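You operate a simulated robot arm through the tools that you are given. There is no shell and no other tool. Be economical: measure what you need, move in short steps, check, and stop when the job is done.

You run a simulated robot arm. Do the job below in one go: nothing can be reset, and whatever is moved stays where it is left.

Task
Put the red grease can on the free corner of the front pallet. Put the strap with blue block on the top of the bench with the turntable away on the bench top by the earth bar. Take the red coil hose and leave it on top of the brown small carton on the middle shelf of the grey cart. Turn the far small middle dial to 20. Take the folded teal rag and put it on the shelf of the steel table. Fetch the orange wedge and set it in the right top crate of the blue stacks. Put two of the cardboard cores from the right top crate of the blue stacks in the left top crate of the blue stacks. Do these in any order. Set down upright: orange wedge, cardboard core.

It is judged by the outcome, as a careful person would: the job done as asked, and still so three seconds after it is handed in. It fails if anything else is knocked over, pushed out of place, dropped, spilled or broken.

Robot
A 7-joint arm with a fingered hand on a trunk, on a base that drives. Base frame: it is fixed to the floor where the robot stands at the start and does not move with it; the origin is under the middle of the robot, x ahead of it, y to its left, z up; the surface under the hand at the start is at about z = 850. Lengths are in mm, angles in degrees, forces in N, time in s.
With the tool pointing down near the work surface it reaches from about 200 to 660 mm from the robot's upright axis, wherever it stands. Its first joint turns from -115.0 to 115.0 degrees. Places, roughly: bench top by the earth bar (15x44 cm) [580, -6300, 840]; cardboard core [-8250, 0, 500]; far small middle dial [-5200, 1400, 600]; folded teal rag (10x7x3 cm) [-5500, 1600, 700]; free corner of the front pallet [-1800, -4500, 100]; left top crate of the blue stacks [-9000, 0, 500]; orange wedge (22x6x6 cm) [-7000, 100, 800]; red coil hose (6x6x19 cm) [-3900, 0, 900]; red grease can [500, -250, 750]; right top crate of the blue stacks [-8500, 0, 500]; shelf of the steel table [-7300, 0, 300]; small carton [-2750, 0, 500]; strap with blue block (13x3x2 cm) [900, -2300, 800]. Payload 3.1 kg.
The tool frame sits at the grasp point between the pads (the TCP): z along the fingers, y along the line on which they close. The tips reach 22 mm beyond it. The gripper opens to 112 mm. The gripper's body begins 60 mm behind the TCP. The gripper is a hand of 3 fingers: y runs from the thumb to the fingers, the wrist lies at [0, 0, -218] in the tool frame, and closing takes about 1.5 s.
Orientation is that of the tool frame in the base frame, as [roll, pitch, yaw] about the fixed x, y, z axes, in that order (R = Rz(yaw) Ry(pitch) Rx(roll)). With the fingers straight down and closing along the base's y, the tool's x points along the base's -x, its y along +y and its z along -z.

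Tools
- The arm moves only by the tool send_rows. Its argument "plan" is a list of rows, each a list of 7 numbers: the turn, a rotation vector about the tool's x, y, z in rad, then the shift along the tool's x, y, z in mm, then the finger opening in mm, from 0 to 112. In form: [[wx, wy, wz, dx, dy, dz, hand], ...]. A call has 1 to 8 rows; each row is the pose to reach, as a shift and turn from the pose commanded when the call began, along the tool's axes at that moment. A row lasts 0.2 s, in which the tool goes at most 50 mm and 8.6 degrees; a call with a longer step from one row to the next is refused whole, and so is a gripper value outside its range. A pose out of reach is approached as far as the arm can. The call stops where the force on the tool passes 40 N (or 10 N more than at its start, if that is more) or the arm is blocked; 0.2 s more then pass. The fingers move at their own pace (about 108 mm/s each) and stop on an object; they squeeze with about 28 N. The grip force told is the motor's: it shows also when the fingers shut on nothing. Time passes only in rows, and 0.2 s behind the last, so rows that repeat a pose let the fingers close. The reply holds the time, the measured pose of the TCP, the force on the tool along the base axes, the opening and the grip force, in the units named above and with some noise, with the torque about the TCP (base axes, N m) and any sound that the robot's microphone picked up, and new pictures: "views" is both (left out), scene, wrist or none.
- Cameras (640 x 400 px; columns grow to the right, rows downward): "scene" is now at [8.2, 115.8, 1664.2]; the picture's right is [-0.49, -0.87, 0.00], its down [-0.66, 0.37, -0.65] and it looks along [0.57, -0.32, -0.76] (base axes); focal length 279 px, centre (320, 200). "wrist" rides on the gripper at [66, 3, -80] in the tool frame; the picture's right is [-0.05, 1.00, 0.00], its down [-0.77, -0.04, -0.64] and it looks along [-0.64, -0.03, 0.77] (tool axes); focal length 275 px, centre (320, 200). There is no depth. A picture from a camera that has moved, and an enlarged one, comes with that camera's place and axes in the base frame and with its lens.
- lift_body(by): slides the trunk up (or, below 0, down) by that many mm; the arm and the scene camera ride with it, the base frame stays. It gives what a move gives, with no picture.
- steer(legs): drives the robot by 1 to 6 legs, each [ahead, left, turn to the left] in mm, mm and degrees, along the robot's own axes; the way and the turn of a leg run together, so that a leg with both is an arc; at most 1500 mm and 180 degrees a leg. The arm and the cameras ride along, it lands a little off, and it stops where it bumps. It gives what a move gives, and a new picture of the scene camera.
- hand_shape(shape): the hand has 3 fingers and takes this shape, open, in about a second: jaw (thumb against the fingers, like two jaws); tri (thumb and two fingers); tip (a fingertip pinch); poke (one finger out to press); point (the index stretched); flat (the hand flat); cup (the hand cupped); fist (a fist). The gripper value then closes the fingers along that shape, each until it touches; the sizes above hold for jaw. It gives what a move gives, with no picture.
- head_to(pan, tilt): turns the head with the scene camera to pan (to the left, within 155 degrees either way) and tilt (down, from -29 to 69), counted from straight ahead of the robot. It gives what a move gives, and a new picture of the scene camera.
- zoom(camera, box): a new picture of the part [left, top, right, bottom] of that camera's present view, enlarged. No time passes.
- hand_in(): hands the job in; it is judged then, once.

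Go step by step. Nothing tells you exact positions but the pictures and the camera data: compare them with the known pose of the tool, close in by small moves and look again before you grip or let go. The budget is 217 turns and 260 pictures, counting those below and the enlarged ones. Unless the task says otherwise, let go and move clear before handing in, and close with one line.

The tools are called after "Request:" by a JSON object that holds its "name" and its "arguments". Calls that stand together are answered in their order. send_rows: Moves the arm, as the interface text tells. Its arguments: {"type":"object","properties":{"plan":{"type":"array","items":{"type":"array","items":{"type":"number"}}},"views":{"type":"string","enum":["both","scene","wrist","none"]}},"required":["plan"]} The other tools are called the same way: lift_body (by) slides the trunk up or down; hand_shape (shape) gives the hand a shape; steer (legs) drives the base; head_to (pan, tilt) turns the head that bears the scene camera; zoom (camera, box) takes an enlarged picture of a part of a camera's view; hand_in () hands the job in.

At the start:

```text
clock: 0.0
ee_pos: [379.5, -155.5, 1087.5]
ee_rot: [-179.9, 0.1, 179.9]
ft_force: [-0.6, -0.2, -1.6]
wrist_torque: [-0.03, -0.02, 0.01]
gripper_width: 111.8
gripper_force: 0.1
shape: jaw
trunk travel left (down, up): [-800.0, 190.0]
robot x, y, heading: [-5.5, -2.0, 0.0]
head pan, tilt: [-29.3, 49.4]
```

scene: 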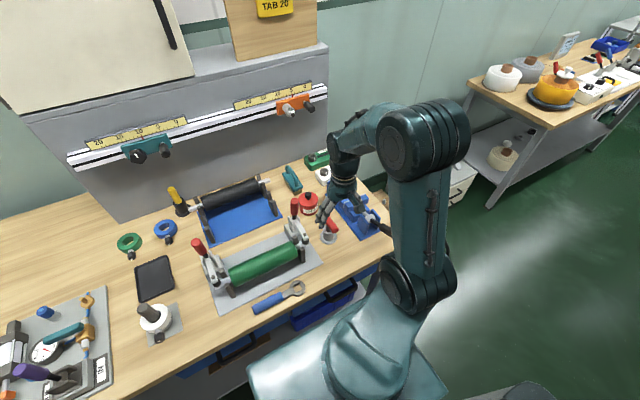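
wrist: 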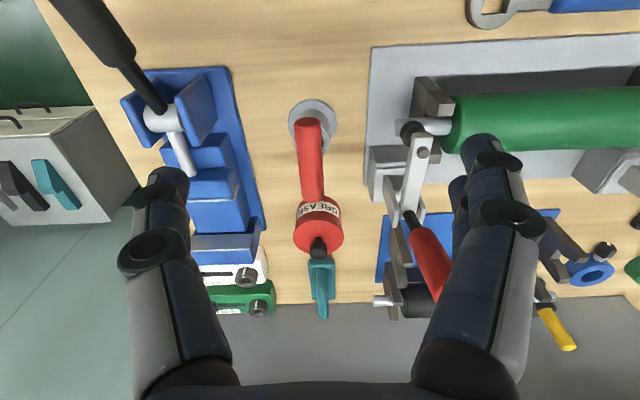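

I see the bench with a red can labelled GREASE and a red-handled tool near it. I'll zoom in on both before planning the grip.

Request:
{"name": "zoom", "arguments": {"camera": "wrist", "box": [240, 80, 400, 320]}}

Request:
{"name": "zoom", "arguments": {"camera": "scene", "box": [270, 150, 400, 260]}}

```text
1.67 times, centred on (320, 200) of wrist
camera zoom: at [315.0, -153.3, 1167.3], right [0.05, 1.0, 0.0], down [0.77, -0.04, 0.64], along [0.64, -0.03, -0.77], focal length 459 px, centre (320, 200)
```

zoom: 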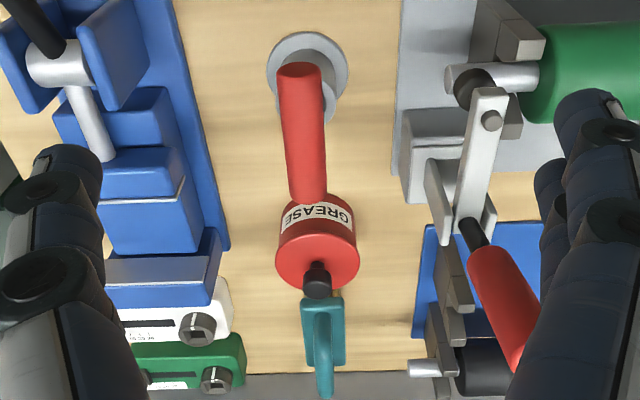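

```text
3.64 times, centred on (335, 205) of scene
camera zoom: at [8.2, 115.8, 1664.2], right [-0.49, -0.87, 0.0], down [-0.66, 0.37, -0.65], along [0.57, -0.32, -0.76], focal length 1014 px, centre (266, 182)
```

zoom: 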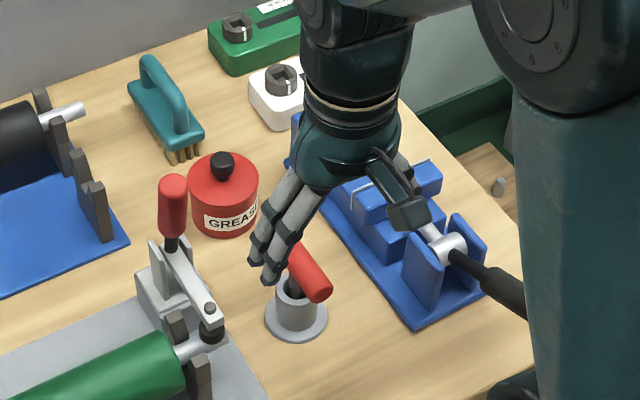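

The can's knob comes out at about (598, -168, 926) from both cameras. Before moving anything, I'll look around the room.

Request:
{"name": "head_to", "arguments": {"pan": -100, "tilt": 15}}

Request:
{"name": "head_to", "arguments": {"pan": -150, "tilt": 15}}

Request:
{"name": "head_to", "arguments": {"pan": 150, "tilt": 15}}

Request:
{"name": "head_to", "arguments": {"pan": 100, "tilt": 15}}

```text
clock: 1.4
ee_pos: [380.8, -155.9, 1086.9]
ee_rot: [-179.9, 0.0, 179.9]
ft_force: [0.6, -0.7, -0.3]
wrist_torque: [0.03, -0.01, 0.0]
gripper_width: 112.2
gripper_force: 0.0
shape: jaw
trunk travel left (down, up): [-800.0, 190.0]
robot x, y, heading: [0.6, 0.2, 0.2]
head pan, tilt: [-100.0, 15.0]
camera scene: at [-75.5, 61.7, 1717.1], right [-0.98, 0.17, 0.0], down [0.04, 0.26, -0.97], along [-0.17, -0.95, -0.26], focal length 279 px, centre (320, 200)
```

scene: 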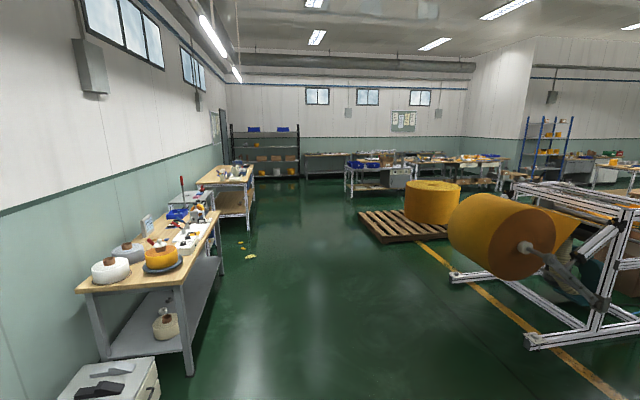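

```text
clock: 2.6
ee_pos: [381.3, -156.7, 1087.2]
ee_rot: [180.0, 0.0, 179.9]
ft_force: [-0.2, 0.4, -0.5]
wrist_torque: [0.0, 0.01, 0.0]
gripper_width: 111.8
gripper_force: 0.2
shape: jaw
trunk travel left (down, up): [-800.0, 190.0]
robot x, y, heading: [-0.6, -4.1, 0.1]
head pan, tilt: [-150.0, 15.0]
camera scene: at [-140.3, 106.9, 1717.1], right [-0.5, 0.87, 0.0], down [0.22, 0.13, -0.97], along [-0.84, -0.48, -0.26], focal length 279 px, centre (320, 200)
```

scene: 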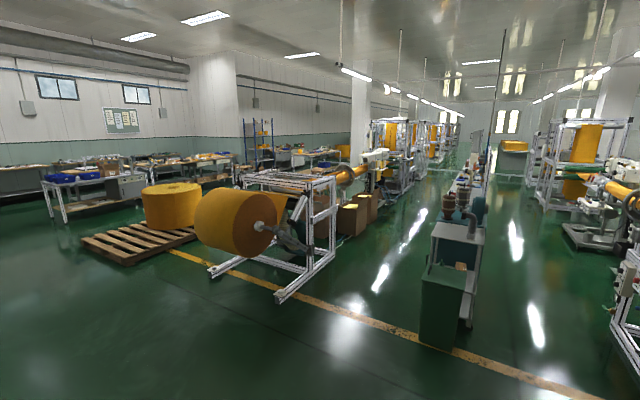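

```text
clock: 6.7
ee_pos: [380.4, -157.2, 1086.9]
ee_rot: [-179.8, 0.1, 179.9]
ft_force: [0.7, 0.3, 0.2]
wrist_torque: [0.01, -0.05, 0.02]
gripper_width: 111.9
gripper_force: 0.1
shape: jaw
trunk travel left (down, up): [-800.0, 190.0]
robot x, y, heading: [1.9, -1.0, -0.2]
head pan, tilt: [150.0, 15.0]
camera scene: at [-140.3, 200.5, 1717.1], right [0.5, 0.87, 0.0], down [0.22, -0.13, -0.97], along [-0.84, 0.48, -0.26], focal length 279 px, centre (320, 200)
```

scene: 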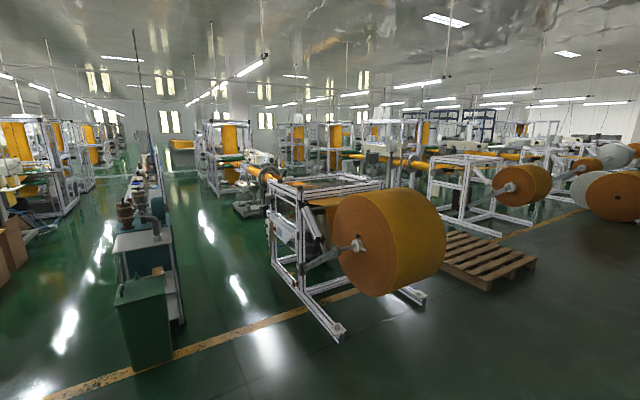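

```text
clock: 7.9
ee_pos: [381.7, -156.8, 1087.5]
ee_rot: [-180.0, 0.0, 179.9]
ft_force: [0.6, 0.2, 0.6]
wrist_torque: [0.0, 0.01, -0.02]
gripper_width: 111.9
gripper_force: 0.0
shape: jaw
trunk travel left (down, up): [-800.0, 190.0]
robot x, y, heading: [-0.1, -3.4, 0.3]
head pan, tilt: [100.0, 15.0]
camera scene: at [-75.8, 245.7, 1717.1], right [0.98, 0.17, 0.0], down [0.05, -0.25, -0.97], along [-0.17, 0.95, -0.26], focal length 279 px, centre (320, 200)
```

scene: 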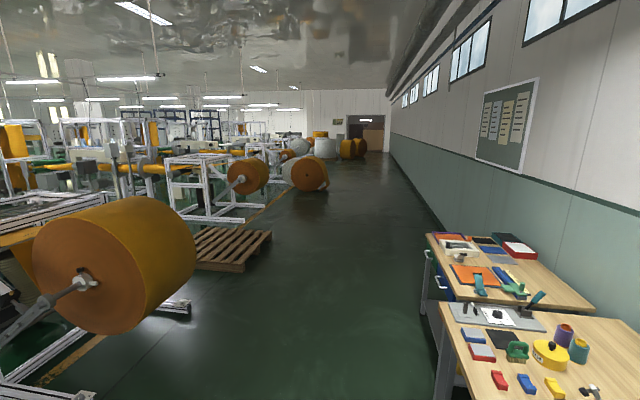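

The room layout is clear: benches along the +x wall, and a central line along y≈0 running towards -x. I'll raise the hand slightly and move over the grease can.

Request:
{"name": "send_rows", "arguments": {"plan": [[0, 0, 0, 0, -5, -40, 112], [0, 0, 0, -45, -8, -40, 112], [0, 0, 0, -90, -10, -40, 112], [0, 0, 0, -135, -11, -40, 112], [0, 0, 0, -180, -11, -40, 112], [0, 0, 0, -216, -11, -40, 112], [0, 0, 0, -216, -11, -40, 112]]}}

Request:
{"name": "head_to", "arguments": {"pan": -29, "tilt": 45}}

```text
clock: 9.5
ee_pos: [595.7, -166.8, 1128.7]
ee_rot: [-180.0, 0.0, 179.9]
ft_force: [-1.0, -0.4, 0.4]
wrist_torque: [-0.02, -0.01, -0.01]
gripper_width: 111.6
gripper_force: 0.1
shape: jaw
trunk travel left (down, up): [-800.0, 190.0]
robot x, y, heading: [-3.4, 3.5, 0.1]
head pan, tilt: [100.0, 15.0]
camera scene: at [-76.8, 245.3, 1717.1], right [0.98, 0.17, 0.0], down [0.05, -0.25, -0.97], along [-0.17, 0.95, -0.26], focal length 279 px, centre (320, 200)
camera wrist: at [530.6, -164.6, 1207.8], right [0.05, 1.0, 0.0], down [0.77, -0.04, 0.64], along [0.64, -0.03, -0.77], focal length 275 px, centre (320, 200)
```

scene: 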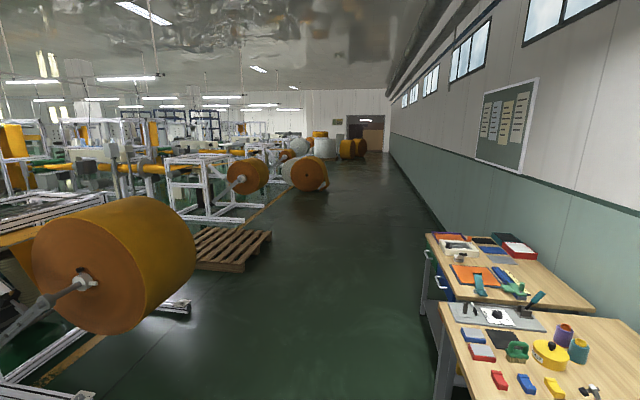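
wrist: 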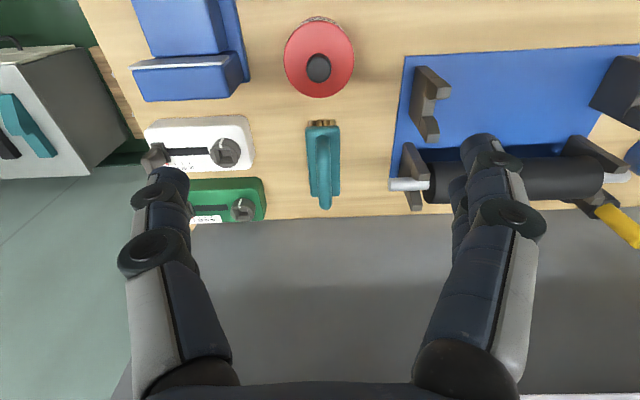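

```text
clock: 11.6
ee_pos: [597.2, -166.5, 1128.2]
ee_rot: [-179.9, 0.0, 179.9]
ft_force: [0.7, 0.9, 0.0]
wrist_torque: [-0.02, 0.02, -0.02]
gripper_width: 111.8
gripper_force: 0.1
shape: jaw
trunk travel left (down, up): [-800.0, 190.0]
robot x, y, heading: [0.9, 1.1, -0.0]
head pan, tilt: [-29.0, 45.0]
camera scene: at [11.9, 114.4, 1670.3], right [-0.48, -0.87, 0.0], down [-0.62, 0.34, -0.71], along [0.62, -0.34, -0.71], focal length 279 px, centre (320, 200)
```

scene: 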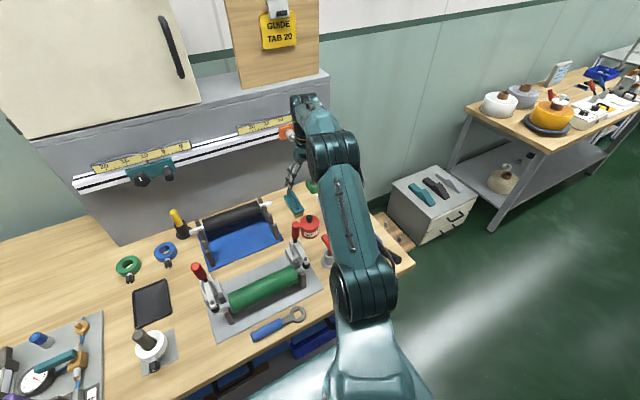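

The can's centre refines to about (600, -169) with a radius near 36. I'll go down in stages, fingers either side.

Request:
{"name": "send_rows", "arguments": {"plan": [[0, 0, 0, -4, -3, 45, 112], [0, 0, 0, -4, -3, 90, 112], [0, 0, 0, -4, -3, 130, 112], [0, 0, 0, -4, -3, 165, 112], [0, 0, 0, -4, -3, 165, 112]]}}

```text
clock: 12.8
ee_pos: [601.2, -171.2, 963.1]
ee_rot: [-179.9, 0.1, 180.0]
ft_force: [0.0, -1.0, -1.1]
wrist_torque: [0.0, 0.01, 0.0]
gripper_width: 111.8
gripper_force: 0.0
shape: jaw
trunk travel left (down, up): [-800.0, 190.0]
robot x, y, heading: [0.7, -0.6, 0.1]
head pan, tilt: [-29.0, 45.0]
camera scene: at [11.2, 114.5, 1670.3], right [-0.48, -0.87, 0.0], down [-0.62, 0.34, -0.71], along [0.62, -0.34, -0.71], focal length 279 px, centre (320, 200)
camera wrist: at [535.5, -167.1, 1042.2], right [0.05, 1.0, 0.0], down [0.77, -0.04, 0.64], along [0.64, -0.03, -0.77], focal length 275 px, centre (320, 200)
```

scene: 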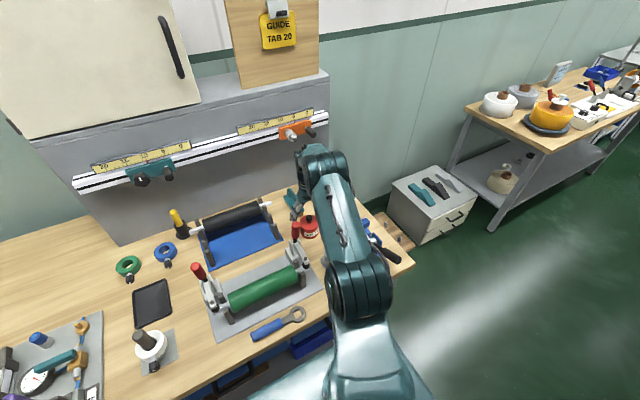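
wrist: 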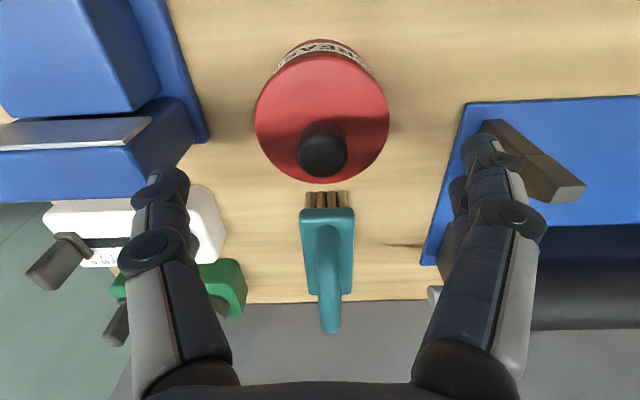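

The can is centred between the fingers and neighbours are clear. Descending to grip height and closing.

Request:
{"name": "send_rows", "arguments": {"plan": [[0, 0, 0, 0, 1, 40, 112], [0, 0, 0, 0, 1, 80, 112], [0, 0, 0, 0, 1, 80, 40], [0, 0, 0, 0, 1, 80, 40], [0, 0, 0, 0, 1, 80, 40], [0, 0, 0, 0, 1, 80, 40], [0, 0, 0, 0, 1, 80, 40], [0, 0, 0, 0, 1, 80, 40]]}}

```text
clock: 14.6
ee_pos: [601.5, -170.1, 881.7]
ee_rot: [180.0, 0.0, 179.8]
ft_force: [0.2, 0.2, 0.1]
wrist_torque: [0.02, 0.0, -0.01]
gripper_width: 58.3
gripper_force: 27.8
shape: jaw
trunk travel left (down, up): [-800.0, 190.0]
robot x, y, heading: [2.0, 0.7, -0.0]
head pan, tilt: [-29.0, 45.0]
camera scene: at [12.3, 114.2, 1670.3], right [-0.48, -0.87, 0.0], down [-0.62, 0.34, -0.71], along [0.62, -0.34, -0.71], focal length 279 px, centre (320, 200)
camera wrist: at [536.1, -166.5, 962.6], right [0.05, 1.0, 0.0], down [0.77, -0.04, 0.64], along [0.63, -0.03, -0.77], focal length 275 px, centre (320, 200)
```

scene: 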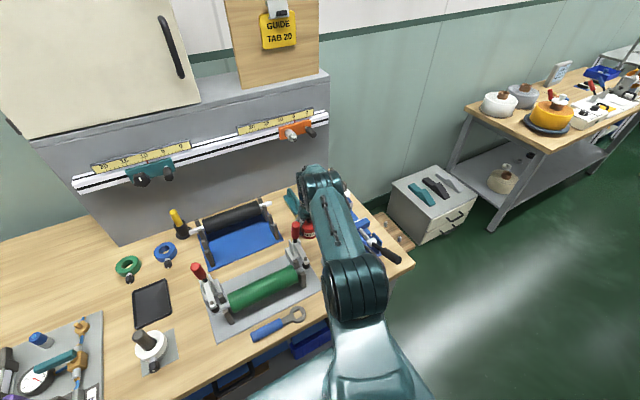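
wrist: 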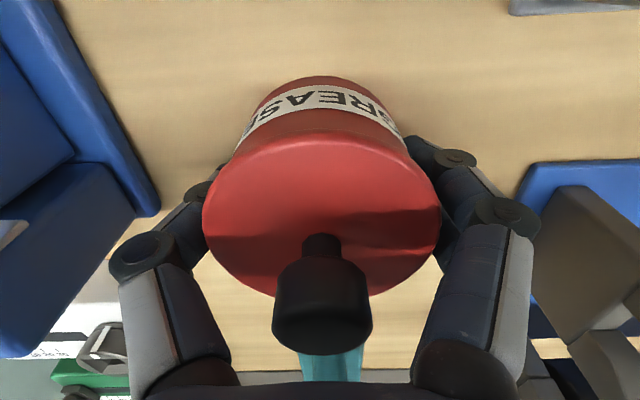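

Gripped at about 58 mm with good force. I'll lift straight up, then pull back towards the robot.

Request:
{"name": "send_rows", "arguments": {"plan": [[0, 0, 0, 0, 0, -40, 40], [0, 0, 0, 0, 0, -85, 40], [0, 0, 0, 0, 0, -130, 40], [0, 0, 0, 0, 0, -175, 40], [0, 0, 0, 0, 0, -220, 40], [0, 0, 0, 0, 0, -265, 40], [0, 0, 0, 40, 0, -265, 40], [0, 0, 0, 85, 0, -265, 40]]}}

Request:
{"name": "send_rows", "arguments": {"plan": [[0, 0, 0, 45, 0, 0, 40], [0, 0, 0, 90, 0, 0, 40], [0, 0, 0, 135, 20, 0, 40], [0, 0, 0, 180, 60, 0, 40], [0, 0, 0, 210, 100, 0, 40]]}}

```text
clock: 16.4
ee_pos: [513.5, -168.1, 1148.5]
ee_rot: [-179.8, 0.3, 180.0]
ft_force: [0.0, -0.3, -3.2]
wrist_torque: [0.0, -0.01, 0.01]
gripper_width: 58.0
gripper_force: 27.9
shape: jaw
trunk travel left (down, up): [-800.0, 190.0]
robot x, y, heading: [-1.3, -2.6, -0.0]
head pan, tilt: [-29.0, 45.0]
camera scene: at [9.9, 114.2, 1670.3], right [-0.48, -0.87, 0.0], down [-0.62, 0.34, -0.71], along [0.62, -0.34, -0.71], focal length 279 px, centre (320, 200)
camera wrist: at [447.5, -165.8, 1227.9], right [0.05, 1.0, 0.0], down [0.77, -0.04, 0.64], along [0.64, -0.03, -0.77], focal length 275 px, centre (320, 200)
```

scene: 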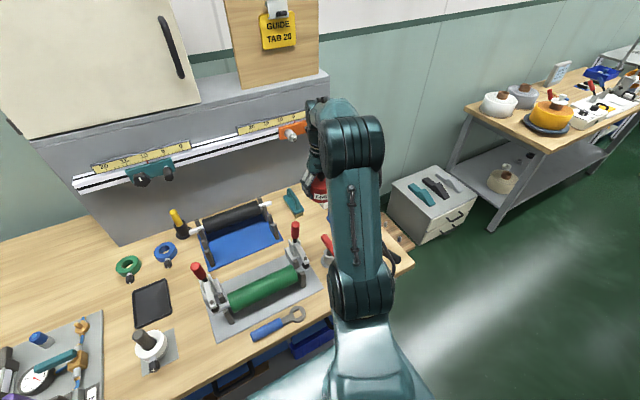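
wrist: 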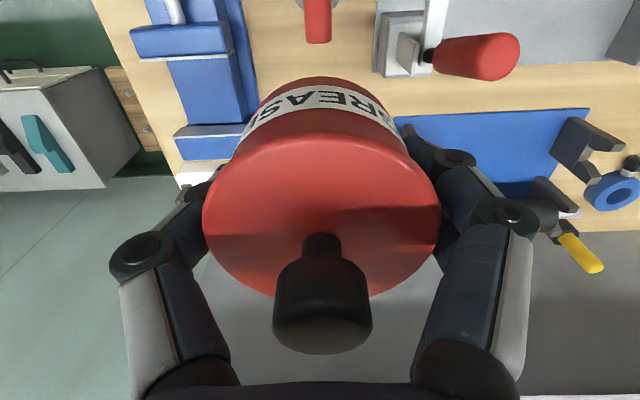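

```text
refused: row 4 steps farther than a row can; nothing moved
```

The can is held and clear at z≈1148. I'll pull it in close to the robot for driving.

Request:
{"name": "send_rows", "arguments": {"plan": [[0, 0, 0, 45, 0, 0, 40], [0, 0, 0, 90, 0, 0, 40], [0, 0, 0, 130, 20, 0, 40], [0, 0, 0, 160, 55, 0, 40], [0, 0, 0, 180, 95, 0, 40]], "views": "none"}}

Request:
{"name": "head_to", "arguments": {"pan": -130, "tilt": 20}}

Request:
{"name": "zoom", "arguments": {"camera": "scene", "box": [60, 130, 380, 330]}}

```text
clock: 17.6
ee_pos: [333.7, -77.7, 1146.1]
ee_rot: [179.9, 0.1, 179.8]
ft_force: [0.0, 0.2, -3.1]
wrist_torque: [0.01, -0.02, 0.0]
gripper_width: 57.6
gripper_force: 28.0
shape: jaw
trunk travel left (down, up): [-800.0, 190.0]
robot x, y, heading: [-1.9, -0.9, -0.3]
head pan, tilt: [-29.0, 45.0]
```

```text
clock: 19.4
ee_pos: [335.8, -73.9, 1147.3]
ee_rot: [-179.9, 0.0, 180.0]
ft_force: [-0.2, 0.3, -3.0]
wrist_torque: [-0.01, 0.0, 0.06]
gripper_width: 57.8
gripper_force: 27.7
shape: jaw
trunk travel left (down, up): [-800.0, 190.0]
robot x, y, heading: [-1.5, -2.2, -0.0]
head pan, tilt: [-130.0, 20.0]
camera scene: at [-118.8, 82.4, 1709.0], right [-0.77, 0.64, 0.0], down [0.22, 0.26, -0.94], along [-0.6, -0.72, -0.34], focal length 279 px, centre (320, 200)
```

scene: 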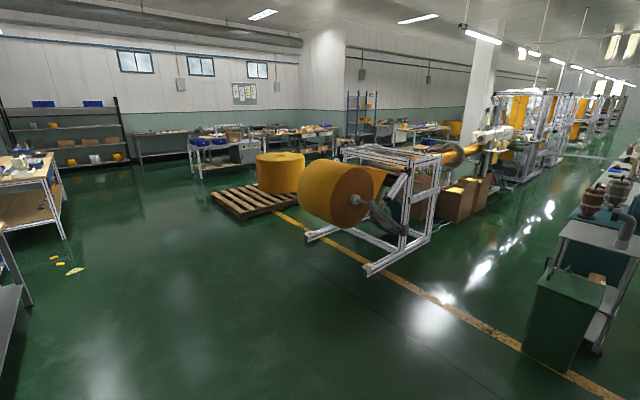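

```text
2.00 times, centred on (220, 230) of scene
camera zoom: at [-118.8, 82.4, 1709.0], right [-0.77, 0.64, 0.0], down [0.22, 0.26, -0.94], along [-0.6, -0.72, -0.34], focal length 557 px, centre (520, 140)
```

zoom: 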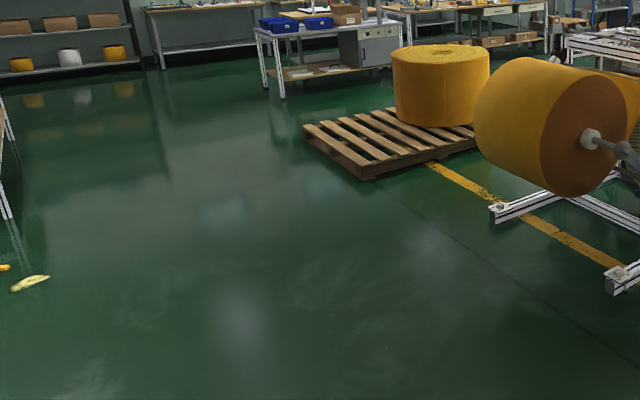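

The pallet spans roughly x -1640 to -2650 and y -3465 to -4730, with the roll towards its back. I'll back off, turn and drive to about (-700, -4500) facing it.

Request:
{"name": "steer", "arguments": {"legs": [[-700, 0, 0], [0, 0, -90], [1500, 0, 0], [1500, 0, 0], [1500, 0, 0], [0, 0, -90]]}}

Request:
{"name": "head_to", "arguments": {"pan": 0, "tilt": 40}}

```text
clock: 51.8
ee_pos: [-1010.7, -4401.9, 1145.6]
ee_rot: [-180.0, 0.0, 1.1]
ft_force: [0.3, 0.3, -5.2]
wrist_torque: [-0.01, -0.04, 0.02]
gripper_width: 57.6
gripper_force: 27.8
shape: jaw
trunk travel left (down, up): [-800.0, 190.0]
robot x, y, heading: [-671.3, -4469.2, -178.9]
head pan, tilt: [-130.0, 20.0]
camera scene: at [-551.4, -4548.7, 1709.0], right [0.78, -0.63, 0.0], down [-0.21, -0.27, -0.94], along [0.59, 0.73, -0.34], focal length 279 px, centre (320, 200)
```

scene: 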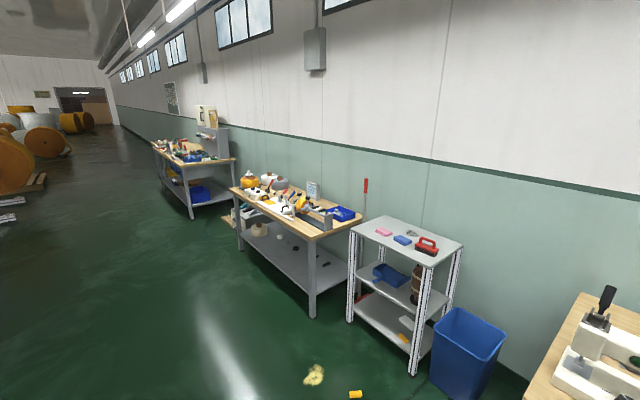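

```text
clock: 53.9
ee_pos: [-1010.4, -4403.5, 1145.8]
ee_rot: [-179.9, 0.0, 1.1]
ft_force: [-0.4, -1.4, -2.7]
wrist_torque: [-0.04, -0.02, 0.02]
gripper_width: 57.6
gripper_force: 28.1
shape: jaw
trunk travel left (down, up): [-800.0, 190.0]
robot x, y, heading: [-673.7, -4469.9, -178.9]
head pan, tilt: [0.0, 40.0]
camera scene: at [-694.9, -4622.8, 1677.6], right [-0.02, 1.0, 0.0], down [0.64, 0.01, -0.77], along [-0.77, -0.01, -0.64], focal length 279 px, centre (320, 200)
```

scene: 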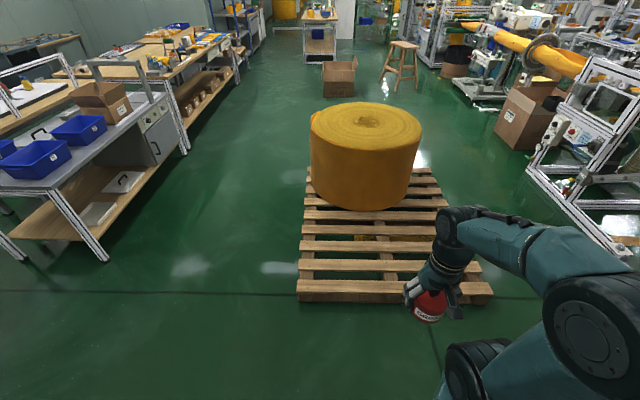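

The near strip of the pallet is free; I'll zoom for slat layout and anything marking the free corner.

Request:
{"name": "zoom", "arguments": {"camera": "scene", "box": [280, 150, 520, 310]}}

```text
2.50 times, centred on (400, 230) of scene
camera zoom: at [-694.9, -4622.8, 1677.6], right [-0.02, 1.0, 0.0], down [0.64, 0.01, -0.77], along [-0.77, -0.01, -0.64], focal length 697 px, centre (120, 125)
```

zoom: 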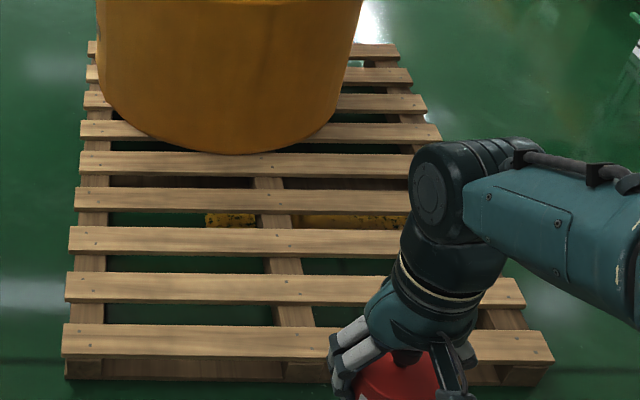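

Slat 2 is centred at about x -1885 near y -4600, wide enough for the can. I'll drive closer and lower the trunk.

Request:
{"name": "steer", "arguments": {"legs": [[600, 40, -1.1]]}}

Request:
{"name": "lift_body", "arguments": {"by": -600}}

Request:
{"name": "head_to", "arguments": {"pan": 0, "tilt": 55}}

```text
clock: 57.3
ee_pos: [-1607.4, -4437.4, 1146.9]
ee_rot: [-179.9, 0.0, -0.4]
ft_force: [0.0, 0.1, -4.3]
wrist_torque: [0.02, -0.01, 0.0]
gripper_width: 57.2
gripper_force: 28.0
shape: jaw
trunk travel left (down, up): [-800.0, 190.0]
robot x, y, heading: [-1273.5, -4513.8, 179.6]
head pan, tilt: [0.0, 40.0]
camera scene: at [-1298.3, -4666.2, 1677.5], right [0.01, 1.0, 0.0], down [0.64, 0.0, -0.77], along [-0.77, 0.0, -0.64], focal length 279 px, centre (320, 200)
```

scene: 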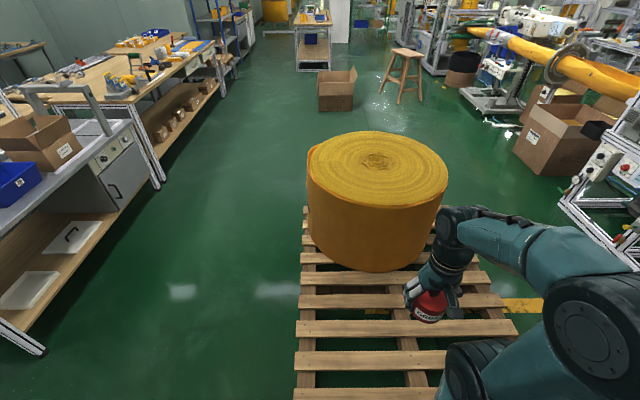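

```text
refused: -600 is not a number from -400 to 400
```

```text
clock: 58.1
ee_pos: [-1607.1, -4440.0, 1147.4]
ee_rot: [-179.9, 0.1, -0.5]
ft_force: [-0.9, -0.2, -3.4]
wrist_torque: [0.0, 0.0, 0.0]
gripper_width: 57.6
gripper_force: 28.0
shape: jaw
trunk travel left (down, up): [-800.0, 190.0]
robot x, y, heading: [-1271.8, -4517.0, 179.9]
head pan, tilt: [0.0, 55.0]
camera scene: at [-1285.1, -4666.2, 1656.9], right [0.01, 1.0, 0.0], down [0.82, 0.0, -0.57], along [-0.57, 0.0, -0.82], focal length 279 px, centre (320, 200)
```

scene: 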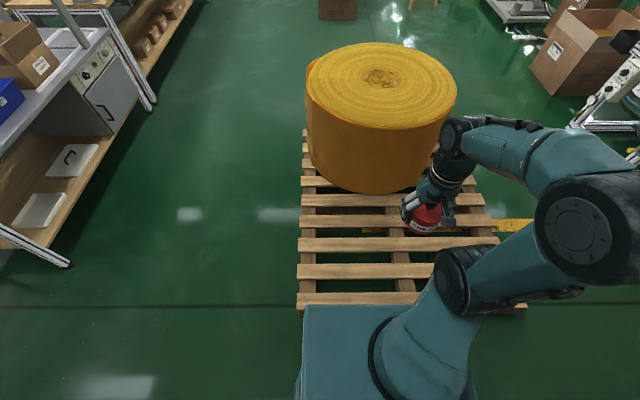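

I'm about 590 mm from the chosen slat. I'll lower the trunk and move the can over the spot.

Request:
{"name": "send_rows", "arguments": {"plan": [[0, 0, 0, -40, 25, 0, 40], [0, 0, 0, -80, 50, 0, 40], [0, 0, 0, -120, 75, 0, 40], [0, 0, 0, -160, 100, 0, 40], [0, 0, 0, -200, 125, 0, 40], [0, 0, 0, -235, 150, 0, 40], [0, 0, 0, -263, 172, 0, 40]], "views": "none"}}

Request:
{"name": "lift_body", "arguments": {"by": -400}}

Request:
{"name": "lift_body", "arguments": {"by": -350}}

Request:
{"name": "send_rows", "arguments": {"plan": [[0, 0, 0, 0, 0, 40, 40], [0, 0, 0, 0, 0, 80, 40], [0, 0, 0, 0, 0, 110, 40]], "views": "both"}}

```text
clock: 59.7
ee_pos: [-1873.2, -4610.5, 1145.4]
ee_rot: [-179.8, -0.1, -0.3]
ft_force: [-0.8, -0.3, -3.1]
wrist_torque: [0.03, 0.02, 0.01]
gripper_width: 57.5
gripper_force: 27.3
shape: jaw
trunk travel left (down, up): [-800.0, 190.0]
robot x, y, heading: [-1272.1, -4519.2, 179.7]
head pan, tilt: [0.0, 55.0]
```

```text
clock: 63.5
ee_pos: [-1870.6, -4609.2, 746.7]
ee_rot: [-179.8, 0.0, -0.3]
ft_force: [-0.4, -0.2, -3.1]
wrist_torque: [-0.01, -0.03, 0.01]
gripper_width: 57.5
gripper_force: 28.1
shape: jaw
trunk travel left (down, up): [-400.0, 590.0]
robot x, y, heading: [-1274.3, -4515.0, 179.9]
head pan, tilt: [0.0, 55.0]
```

```text
clock: 66.9
ee_pos: [-1871.4, -4608.7, 396.1]
ee_rot: [-180.0, 0.1, -0.4]
ft_force: [0.4, 0.7, -3.2]
wrist_torque: [0.03, -0.01, 0.01]
gripper_width: 57.4
gripper_force: 27.7
shape: jaw
trunk travel left (down, up): [-50.0, 940.0]
robot x, y, heading: [-1271.7, -4513.3, 179.6]
head pan, tilt: [0.0, 55.0]
```

```text
clock: 67.7
ee_pos: [-1872.3, -4608.9, 285.5]
ee_rot: [-179.9, 0.0, -0.5]
ft_force: [-0.2, -0.1, -3.8]
wrist_torque: [0.02, 0.02, -0.03]
gripper_width: 57.3
gripper_force: 28.0
shape: jaw
trunk travel left (down, up): [-50.0, 940.0]
robot x, y, heading: [-1273.9, -4515.7, 179.5]
head pan, tilt: [0.0, 55.0]
camera scene: at [-1285.1, -4666.5, 906.9], right [0.01, 1.0, 0.0], down [0.82, 0.0, -0.57], along [-0.57, 0.0, -0.82], focal length 279 px, centre (320, 200)
camera wrist: at [-1804.4, -4612.4, 365.4], right [-0.05, -1.0, 0.0], down [-0.77, 0.04, 0.64], along [-0.64, 0.03, -0.77], focal length 275 px, centre (320, 200)
```

scene: 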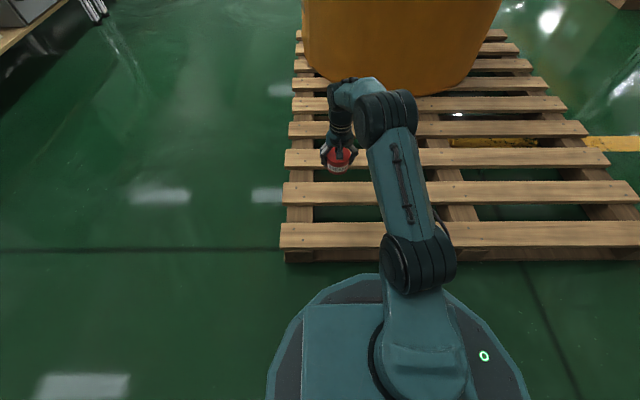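
wrist: 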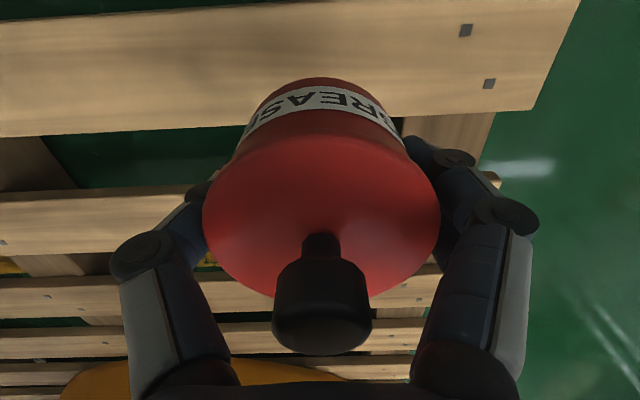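

The can sits over the middle of slat 2 (about -1815 to -1905, top at z≈130). Descending, gently at the end.

Request:
{"name": "send_rows", "arguments": {"plan": [[0, 0, 0, 0, 0, 45, 40], [0, 0, 0, 0, 0, 90, 40], [0, 0, 0, 0, 0, 108, 40], [0, 0, 0, 0, 0, 112, 40], [0, 0, 0, 0, 0, 115, 40], [0, 0, 0, 0, 0, 115, 40]], "views": "wrist"}}

```text
clock: 69.1
ee_pos: [-1871.6, -4607.8, 170.1]
ee_rot: [-179.9, 0.0, -0.5]
ft_force: [0.5, 0.2, -3.2]
wrist_torque: [0.01, 0.02, -0.01]
gripper_width: 57.4
gripper_force: 28.3
shape: jaw
trunk travel left (down, up): [-50.0, 940.0]
robot x, y, heading: [-1275.9, -4515.9, 179.8]
head pan, tilt: [0.0, 55.0]
camera wrist: at [-1804.7, -4611.8, 250.2], right [-0.05, -1.0, 0.0], down [-0.77, 0.04, 0.64], along [-0.63, 0.03, -0.77], focal length 275 px, centre (320, 200)
```

wrist: 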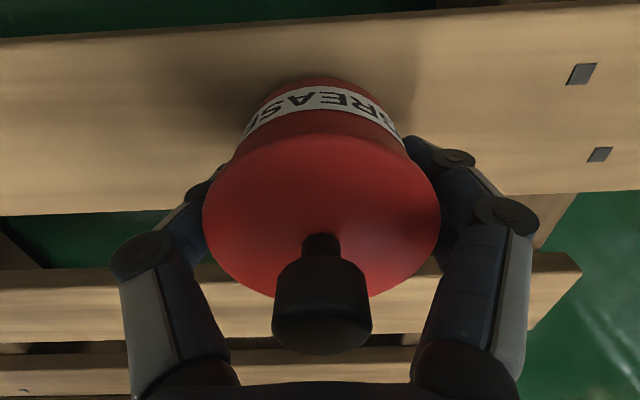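

Slat spans about -1819 to -1907; I'll shift 8 mm towards me and touch down slowly.

Request:
{"name": "send_rows", "arguments": {"plan": [[0, 0, 0, 8, 0, 0, 40], [0, 0, 0, 8, 0, 3, 40], [0, 0, 0, 8, 0, 6, 40], [0, 0, 0, 8, 0, 8, 40], [0, 0, 0, 8, 0, 8, 40]], "views": "wrist"}}

```text
clock: 70.3
ee_pos: [-1863.6, -4609.1, 162.8]
ee_rot: [-179.9, 0.0, -0.4]
ft_force: [0.6, 0.3, -4.0]
wrist_torque: [-0.02, -0.01, -0.03]
gripper_width: 57.3
gripper_force: 28.2
shape: jaw
trunk travel left (down, up): [-50.0, 940.0]
robot x, y, heading: [-1271.2, -4514.5, 179.8]
head pan, tilt: [0.0, 55.0]
camera wrist: at [-1796.9, -4612.3, 242.8], right [-0.05, -1.0, 0.0], down [-0.77, 0.04, 0.64], along [-0.63, 0.03, -0.77], focal length 275 px, centre (320, 200)
```

wrist: 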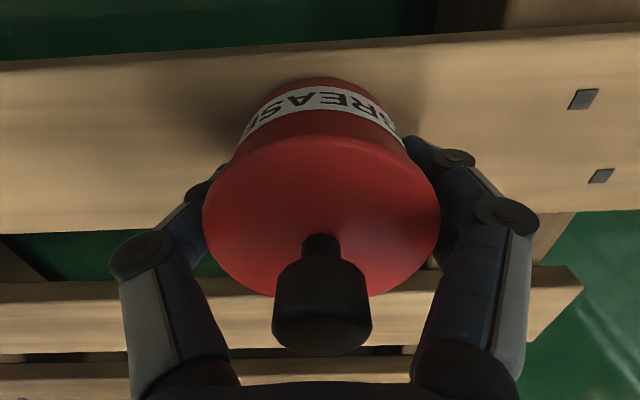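

Not touching yet; continuing down in 2 mm steps until the force shows.

Request:
{"name": "send_rows", "arguments": {"plan": [[0, 0, 0, 0, 0, 2, 40], [0, 0, 0, 0, 0, 4, 40], [0, 0, 0, 0, 0, 6, 40], [0, 0, 0, 0, 0, 8, 40], [0, 0, 0, 0, 0, 10, 40], [0, 0, 0, 0, 0, 12, 40]], "views": "wrist"}}

```text
clock: 71.5
ee_pos: [-1864.6, -4608.0, 159.4]
ee_rot: [179.9, 0.5, -0.4]
ft_force: [10.8, 0.6, 33.5]
wrist_torque: [-0.06, -0.18, 0.04]
gripper_width: 56.6
gripper_force: 27.9
shape: jaw
trunk travel left (down, up): [-50.0, 940.0]
robot x, y, heading: [-1270.5, -4516.0, 179.7]
head pan, tilt: [0.0, 55.0]
stopped in row 5: the force on the tool passed its limit at 41 N (the readings are from after the stop); the commanded pose is now the measured one
camera wrist: at [-1797.2, -4612.9, 238.6], right [-0.05, -1.0, 0.0], down [-0.77, 0.04, 0.64], along [-0.64, 0.03, -0.77], focal length 275 px, centre (320, 200)
```

wrist: 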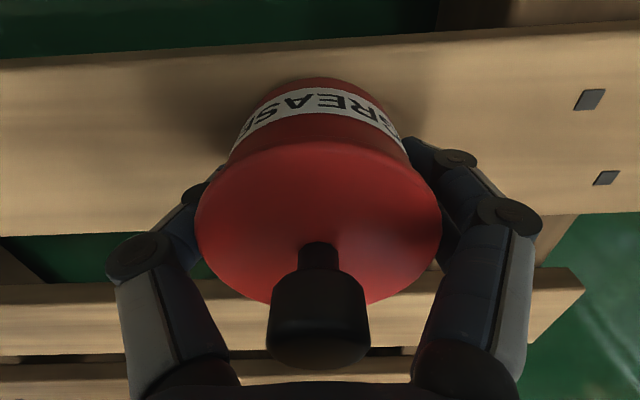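

Contact at z≈159. I'll ease 1 mm up, open, and rise clear.

Request:
{"name": "send_rows", "arguments": {"plan": [[0, 0, 0, 0, 0, -1, 40], [0, 0, 0, 0, 0, -1, 80], [0, 0, 0, 0, 0, -1, 112], [0, 0, 0, 0, 0, -1, 112], [0, 0, 0, 0, 0, -1, 112], [0, 0, 0, 0, 0, -40, 112], [0, 0, 0, 0, 0, -85, 112], [0, 0, 0, 0, 0, -130, 112]]}}

```text
clock: 73.2
ee_pos: [-1863.4, -4610.1, 286.3]
ee_rot: [-180.0, 0.1, -0.3]
ft_force: [-0.5, 0.0, 0.3]
wrist_torque: [0.04, 0.01, 0.01]
gripper_width: 111.7
gripper_force: 0.0
shape: jaw
trunk travel left (down, up): [-50.0, 940.0]
robot x, y, heading: [-1273.0, -4515.4, 179.7]
head pan, tilt: [0.0, 55.0]
camera scene: at [-1284.8, -4666.4, 906.8], right [0.01, 1.0, 0.0], down [0.82, 0.0, -0.57], along [-0.57, 0.0, -0.82], focal length 279 px, centre (320, 200)
camera wrist: at [-1795.9, -4612.8, 365.2], right [-0.05, -1.0, 0.0], down [-0.77, 0.04, 0.64], along [-0.64, 0.03, -0.77], focal length 275 px, centre (320, 200)
```

scene: 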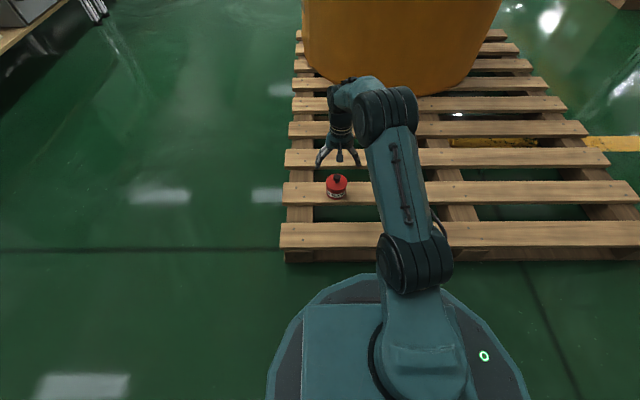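
wrist: 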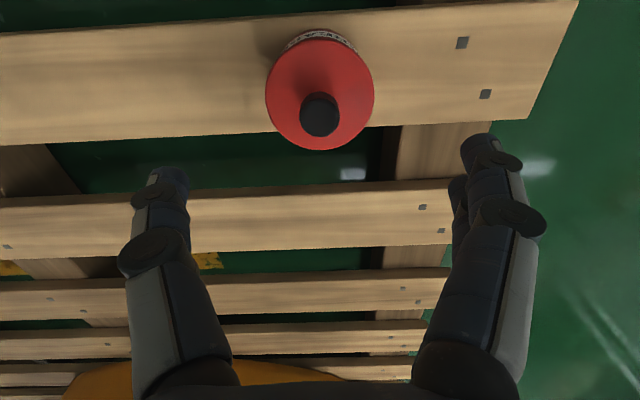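

The can stands on the slat. Next is the strap on the turntable bench: I'll raise the trunk, tuck the arm in and drive to about (-370, -2300) facing that bench.

Request:
{"name": "lift_body", "arguments": {"by": 400}}

Request:
{"name": "lift_body", "arguments": {"by": 350}}

Request:
{"name": "send_rows", "arguments": {"plan": [[0, 0, 0, 40, -20, -25, 112], [0, 0, 0, 80, -40, -50, 112], [0, 0, 0, 120, -60, -75, 112], [0, 0, 0, 160, -80, -100, 112], [0, 0, 0, 200, -100, -100, 112], [0, 0, 0, 230, -130, -100, 112]], "views": "none"}}

Request:
{"name": "steer", "arguments": {"legs": [[-900, 0, 0], [0, 0, -90], [1500, 0, 0], [700, 0, 0], [0, 0, -90]]}}

Request:
{"name": "head_to", "arguments": {"pan": 0, "tilt": 30}}

```text
clock: 77.1
ee_pos: [-1863.0, -4608.9, 686.1]
ee_rot: [-180.0, 0.3, -0.4]
ft_force: [-0.5, 0.0, 0.1]
wrist_torque: [0.02, -0.01, 0.01]
gripper_width: 112.1
gripper_force: 0.1
shape: jaw
trunk travel left (down, up): [-450.0, 540.0]
robot x, y, heading: [-1269.8, -4514.2, 179.8]
head pan, tilt: [0.0, 55.0]
```

```text
clock: 80.5
ee_pos: [-1864.0, -4609.5, 1035.8]
ee_rot: [-180.0, 0.3, -0.4]
ft_force: [-0.3, 0.5, -0.3]
wrist_torque: [-0.01, 0.01, 0.0]
gripper_width: 111.6
gripper_force: 0.2
shape: jaw
trunk travel left (down, up): [-800.0, 190.0]
robot x, y, heading: [-1270.3, -4513.2, 179.7]
head pan, tilt: [0.0, 55.0]
```

```text
refused: row 1 steps farther than a row can; nothing moved
```

```text
clock: 103.4
ee_pos: [245.6, -2246.0, 1034.7]
ee_rot: [-180.0, 0.2, 178.1]
ft_force: [-0.2, -0.3, -0.4]
wrist_torque: [0.01, 0.03, -0.01]
gripper_width: 112.0
gripper_force: 0.2
shape: jaw
trunk travel left (down, up): [-800.0, 190.0]
robot x, y, heading: [-348.1, -2326.4, -1.6]
head pan, tilt: [0.0, 55.0]
camera scene: at [-330.1, -2172.6, 1656.9], right [-0.03, -1.0, 0.0], down [-0.82, 0.03, -0.57], along [0.57, -0.02, -0.82], focal length 279 px, centre (320, 200)
```

scene: 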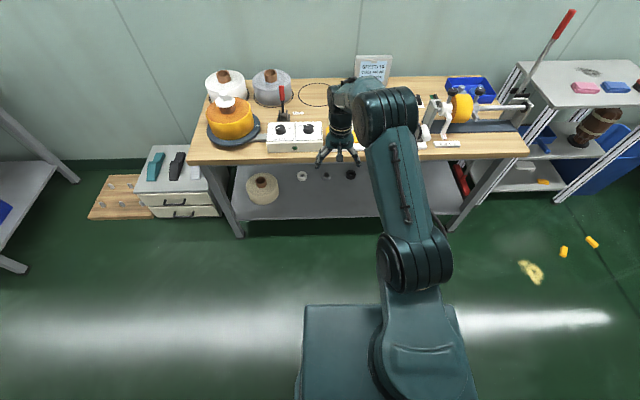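

```text
clock: 104.3
ee_pos: [245.9, -2246.9, 1034.9]
ee_rot: [-180.0, 0.3, 178.1]
ft_force: [0.2, 0.6, 0.6]
wrist_torque: [0.01, -0.03, 0.02]
gripper_width: 112.0
gripper_force: 0.1
shape: jaw
trunk travel left (down, up): [-800.0, 190.0]
robot x, y, heading: [-345.2, -2327.3, -1.9]
head pan, tilt: [0.0, 30.0]
camera scene: at [-311.8, -2173.1, 1692.8], right [-0.03, -1.0, 0.0], down [-0.5, 0.02, -0.87], along [0.87, -0.03, -0.5], focal length 279 px, centre (320, 200)
```

scene: 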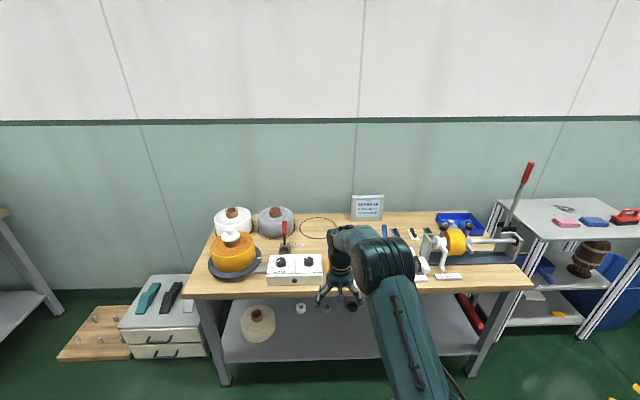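

I see the turntable bench with small items behind my arm. Zooming in to find the strap with the blue block.

Request:
{"name": "zoom", "arguments": {"camera": "scene", "box": [340, 200, 500, 300]}}

Request:
{"name": "send_rows", "arguments": {"plan": [[0, 0, 0, 40, 0, -25, 112], [0, 0, 0, 80, 0, -50, 112], [0, 0, 0, 120, 0, -75, 112], [0, 0, 0, 160, 20, -90, 112], [0, 0, 0, 200, 40, -100, 112], [0, 0, 0, 240, 60, -100, 112]], "views": "scene"}}

```text
4.00 times, centred on (420, 250) of scene
camera zoom: at [-311.8, -2173.1, 1692.8], right [-0.03, -1.0, 0.0], down [-0.5, 0.02, -0.87], along [0.87, -0.03, -0.5], focal length 1115 px, centre (-80, 0)
```

zoom: 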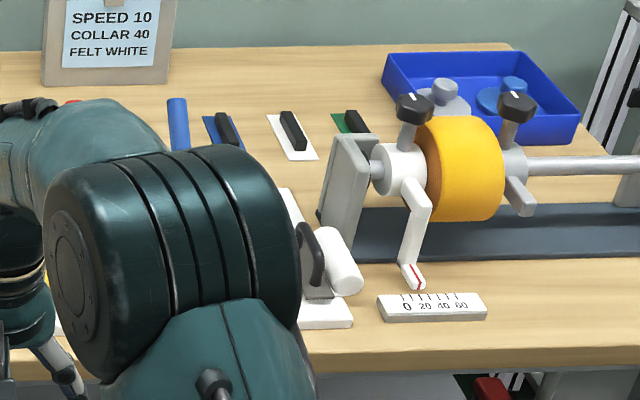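

```text
clock: 105.7
ee_pos: [5.7, -2177.0, 1135.6]
ee_rot: [-180.0, 0.3, 178.0]
ft_force: [-0.5, 0.4, -0.7]
wrist_torque: [-0.01, -0.01, -0.02]
gripper_width: 112.0
gripper_force: 0.0
shape: jaw
trunk travel left (down, up): [-800.0, 190.0]
robot x, y, heading: [-349.9, -2325.8, -1.8]
head pan, tilt: [0.0, 30.0]
camera scene: at [-313.4, -2172.1, 1692.8], right [-0.03, -1.0, 0.0], down [-0.5, 0.02, -0.87], along [0.87, -0.03, -0.5], focal length 279 px, centre (320, 200)
```

scene: 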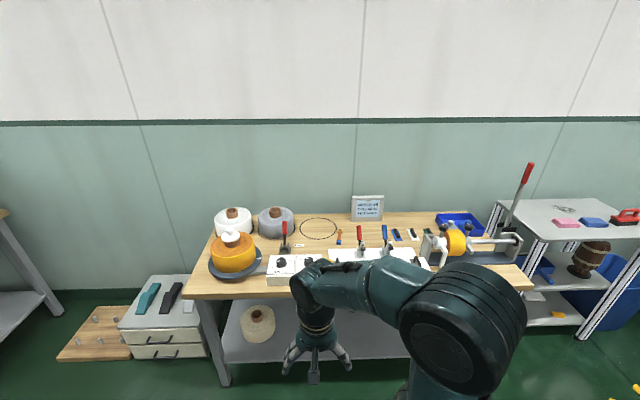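

Request:
{"name": "zoom", "arguments": {"camera": "scene", "box": [280, 205, 440, 305]}}

```text
4.00 times, centred on (360, 255) of scene
camera zoom: at [-313.4, -2172.1, 1692.8], right [-0.03, -1.0, 0.0], down [-0.5, 0.02, -0.87], along [0.87, -0.03, -0.5], focal length 1115 px, centre (160, -20)
```

zoom: 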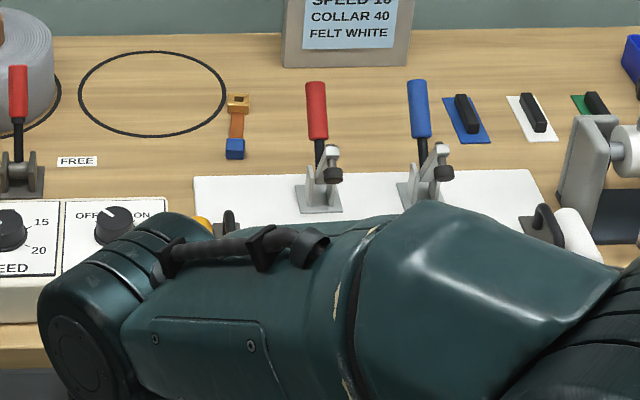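

The strap (orange, blue block at the near end) is at about x 833–932, y -2310, on a bench near z 765. I'll drive up to the bench with the hand held high.

Request:
{"name": "steer", "arguments": {"legs": [[545, -5, 1.8]]}}

Request:
{"name": "head_to", "arguments": {"pan": 0, "tilt": 50}}

```text
clock: 108.8
ee_pos: [546.9, -2179.2, 1135.0]
ee_rot: [-180.0, 0.3, -180.0]
ft_force: [0.2, 0.2, -0.6]
wrist_torque: [-0.02, -0.05, -0.01]
gripper_width: 111.9
gripper_force: 0.0
shape: jaw
trunk travel left (down, up): [-800.0, 190.0]
robot x, y, heading: [196.7, -2339.8, 0.0]
head pan, tilt: [0.0, 30.0]
camera scene: at [227.2, -2185.5, 1692.9], right [0.0, -1.0, 0.0], down [-0.5, 0.0, -0.87], along [0.87, 0.0, -0.5], focal length 279 px, centre (320, 200)
```

scene: 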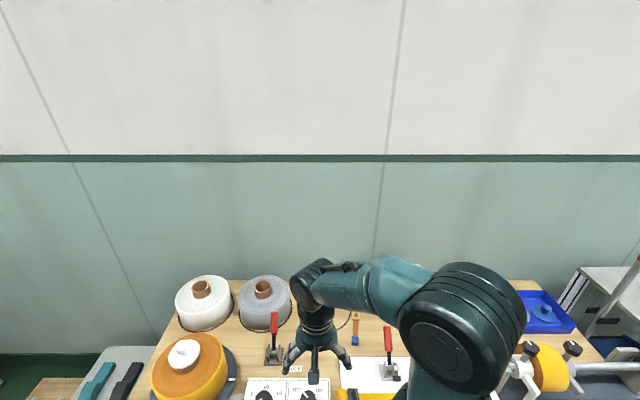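

```text
clock: 109.7
ee_pos: [547.2, -2180.9, 1136.7]
ee_rot: [-180.0, 0.2, -180.0]
ft_force: [0.1, -0.1, -0.1]
wrist_torque: [0.04, 0.0, 0.0]
gripper_width: 111.7
gripper_force: 0.0
shape: jaw
trunk travel left (down, up): [-800.0, 190.0]
robot x, y, heading: [195.4, -2343.2, 0.1]
head pan, tilt: [0.0, 50.0]
camera scene: at [213.3, -2185.5, 1663.4], right [0.0, -1.0, 0.0], down [-0.77, 0.0, -0.64], along [0.64, 0.0, -0.77], focal length 279 px, centre (320, 200)
```

scene: 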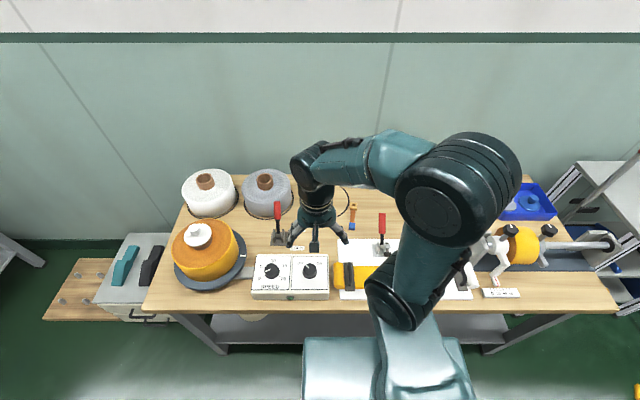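

The strap seems to be near (780–830, -2303). I'll move the hand above it for a close wrist view.

Request:
{"name": "send_rows", "arguments": {"plan": [[0, 0, 0, -30, -26, 0, 80], [0, 0, 0, -60, -50, 0, 80], [0, 0, 0, -90, -75, 0, 80], [0, 0, 0, -120, -100, 0, 80], [0, 0, 0, -155, -123, 0, 80], [0, 0, 0, -195, -123, 20, 80], [0, 0, 0, -195, -123, 20, 80]], "views": "both"}}

```text
clock: 111.3
ee_pos: [741.7, -2302.9, 1116.3]
ee_rot: [-180.0, 0.3, 180.0]
ft_force: [-0.9, 0.2, -0.2]
wrist_torque: [0.01, -0.01, -0.01]
gripper_width: 80.3
gripper_force: 0.2
shape: jaw
trunk travel left (down, up): [-800.0, 190.0]
robot x, y, heading: [196.6, -2340.4, 0.2]
head pan, tilt: [0.0, 50.0]
camera scene: at [211.7, -2186.1, 1663.5], right [0.0, -1.0, 0.0], down [-0.77, 0.0, -0.64], along [0.64, 0.0, -0.77], focal length 279 px, centre (320, 200)
camera wrist: at [675.2, -2300.0, 1196.3], right [0.05, 1.0, 0.0], down [0.77, -0.04, 0.64], along [0.64, -0.03, -0.77], focal length 275 px, centre (320, 200)
```

scene: 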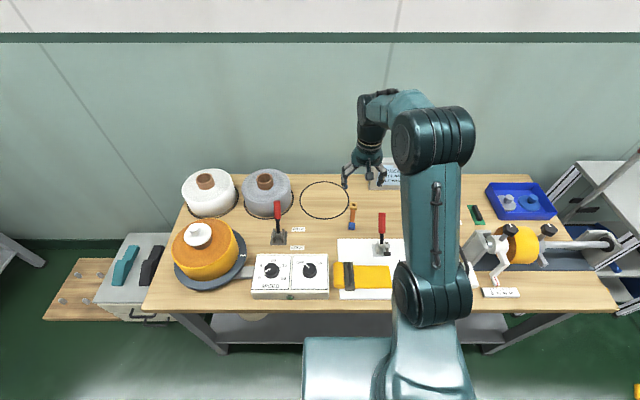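
wrist: 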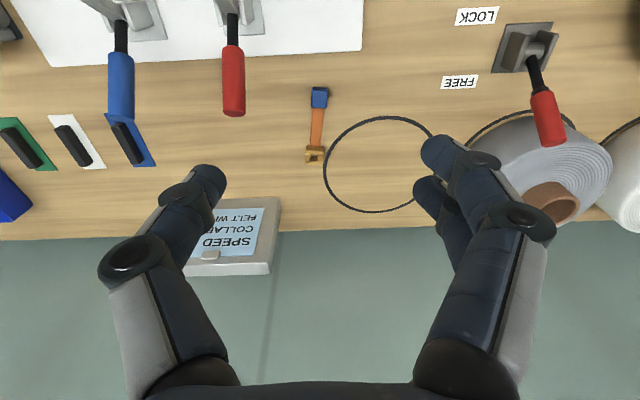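

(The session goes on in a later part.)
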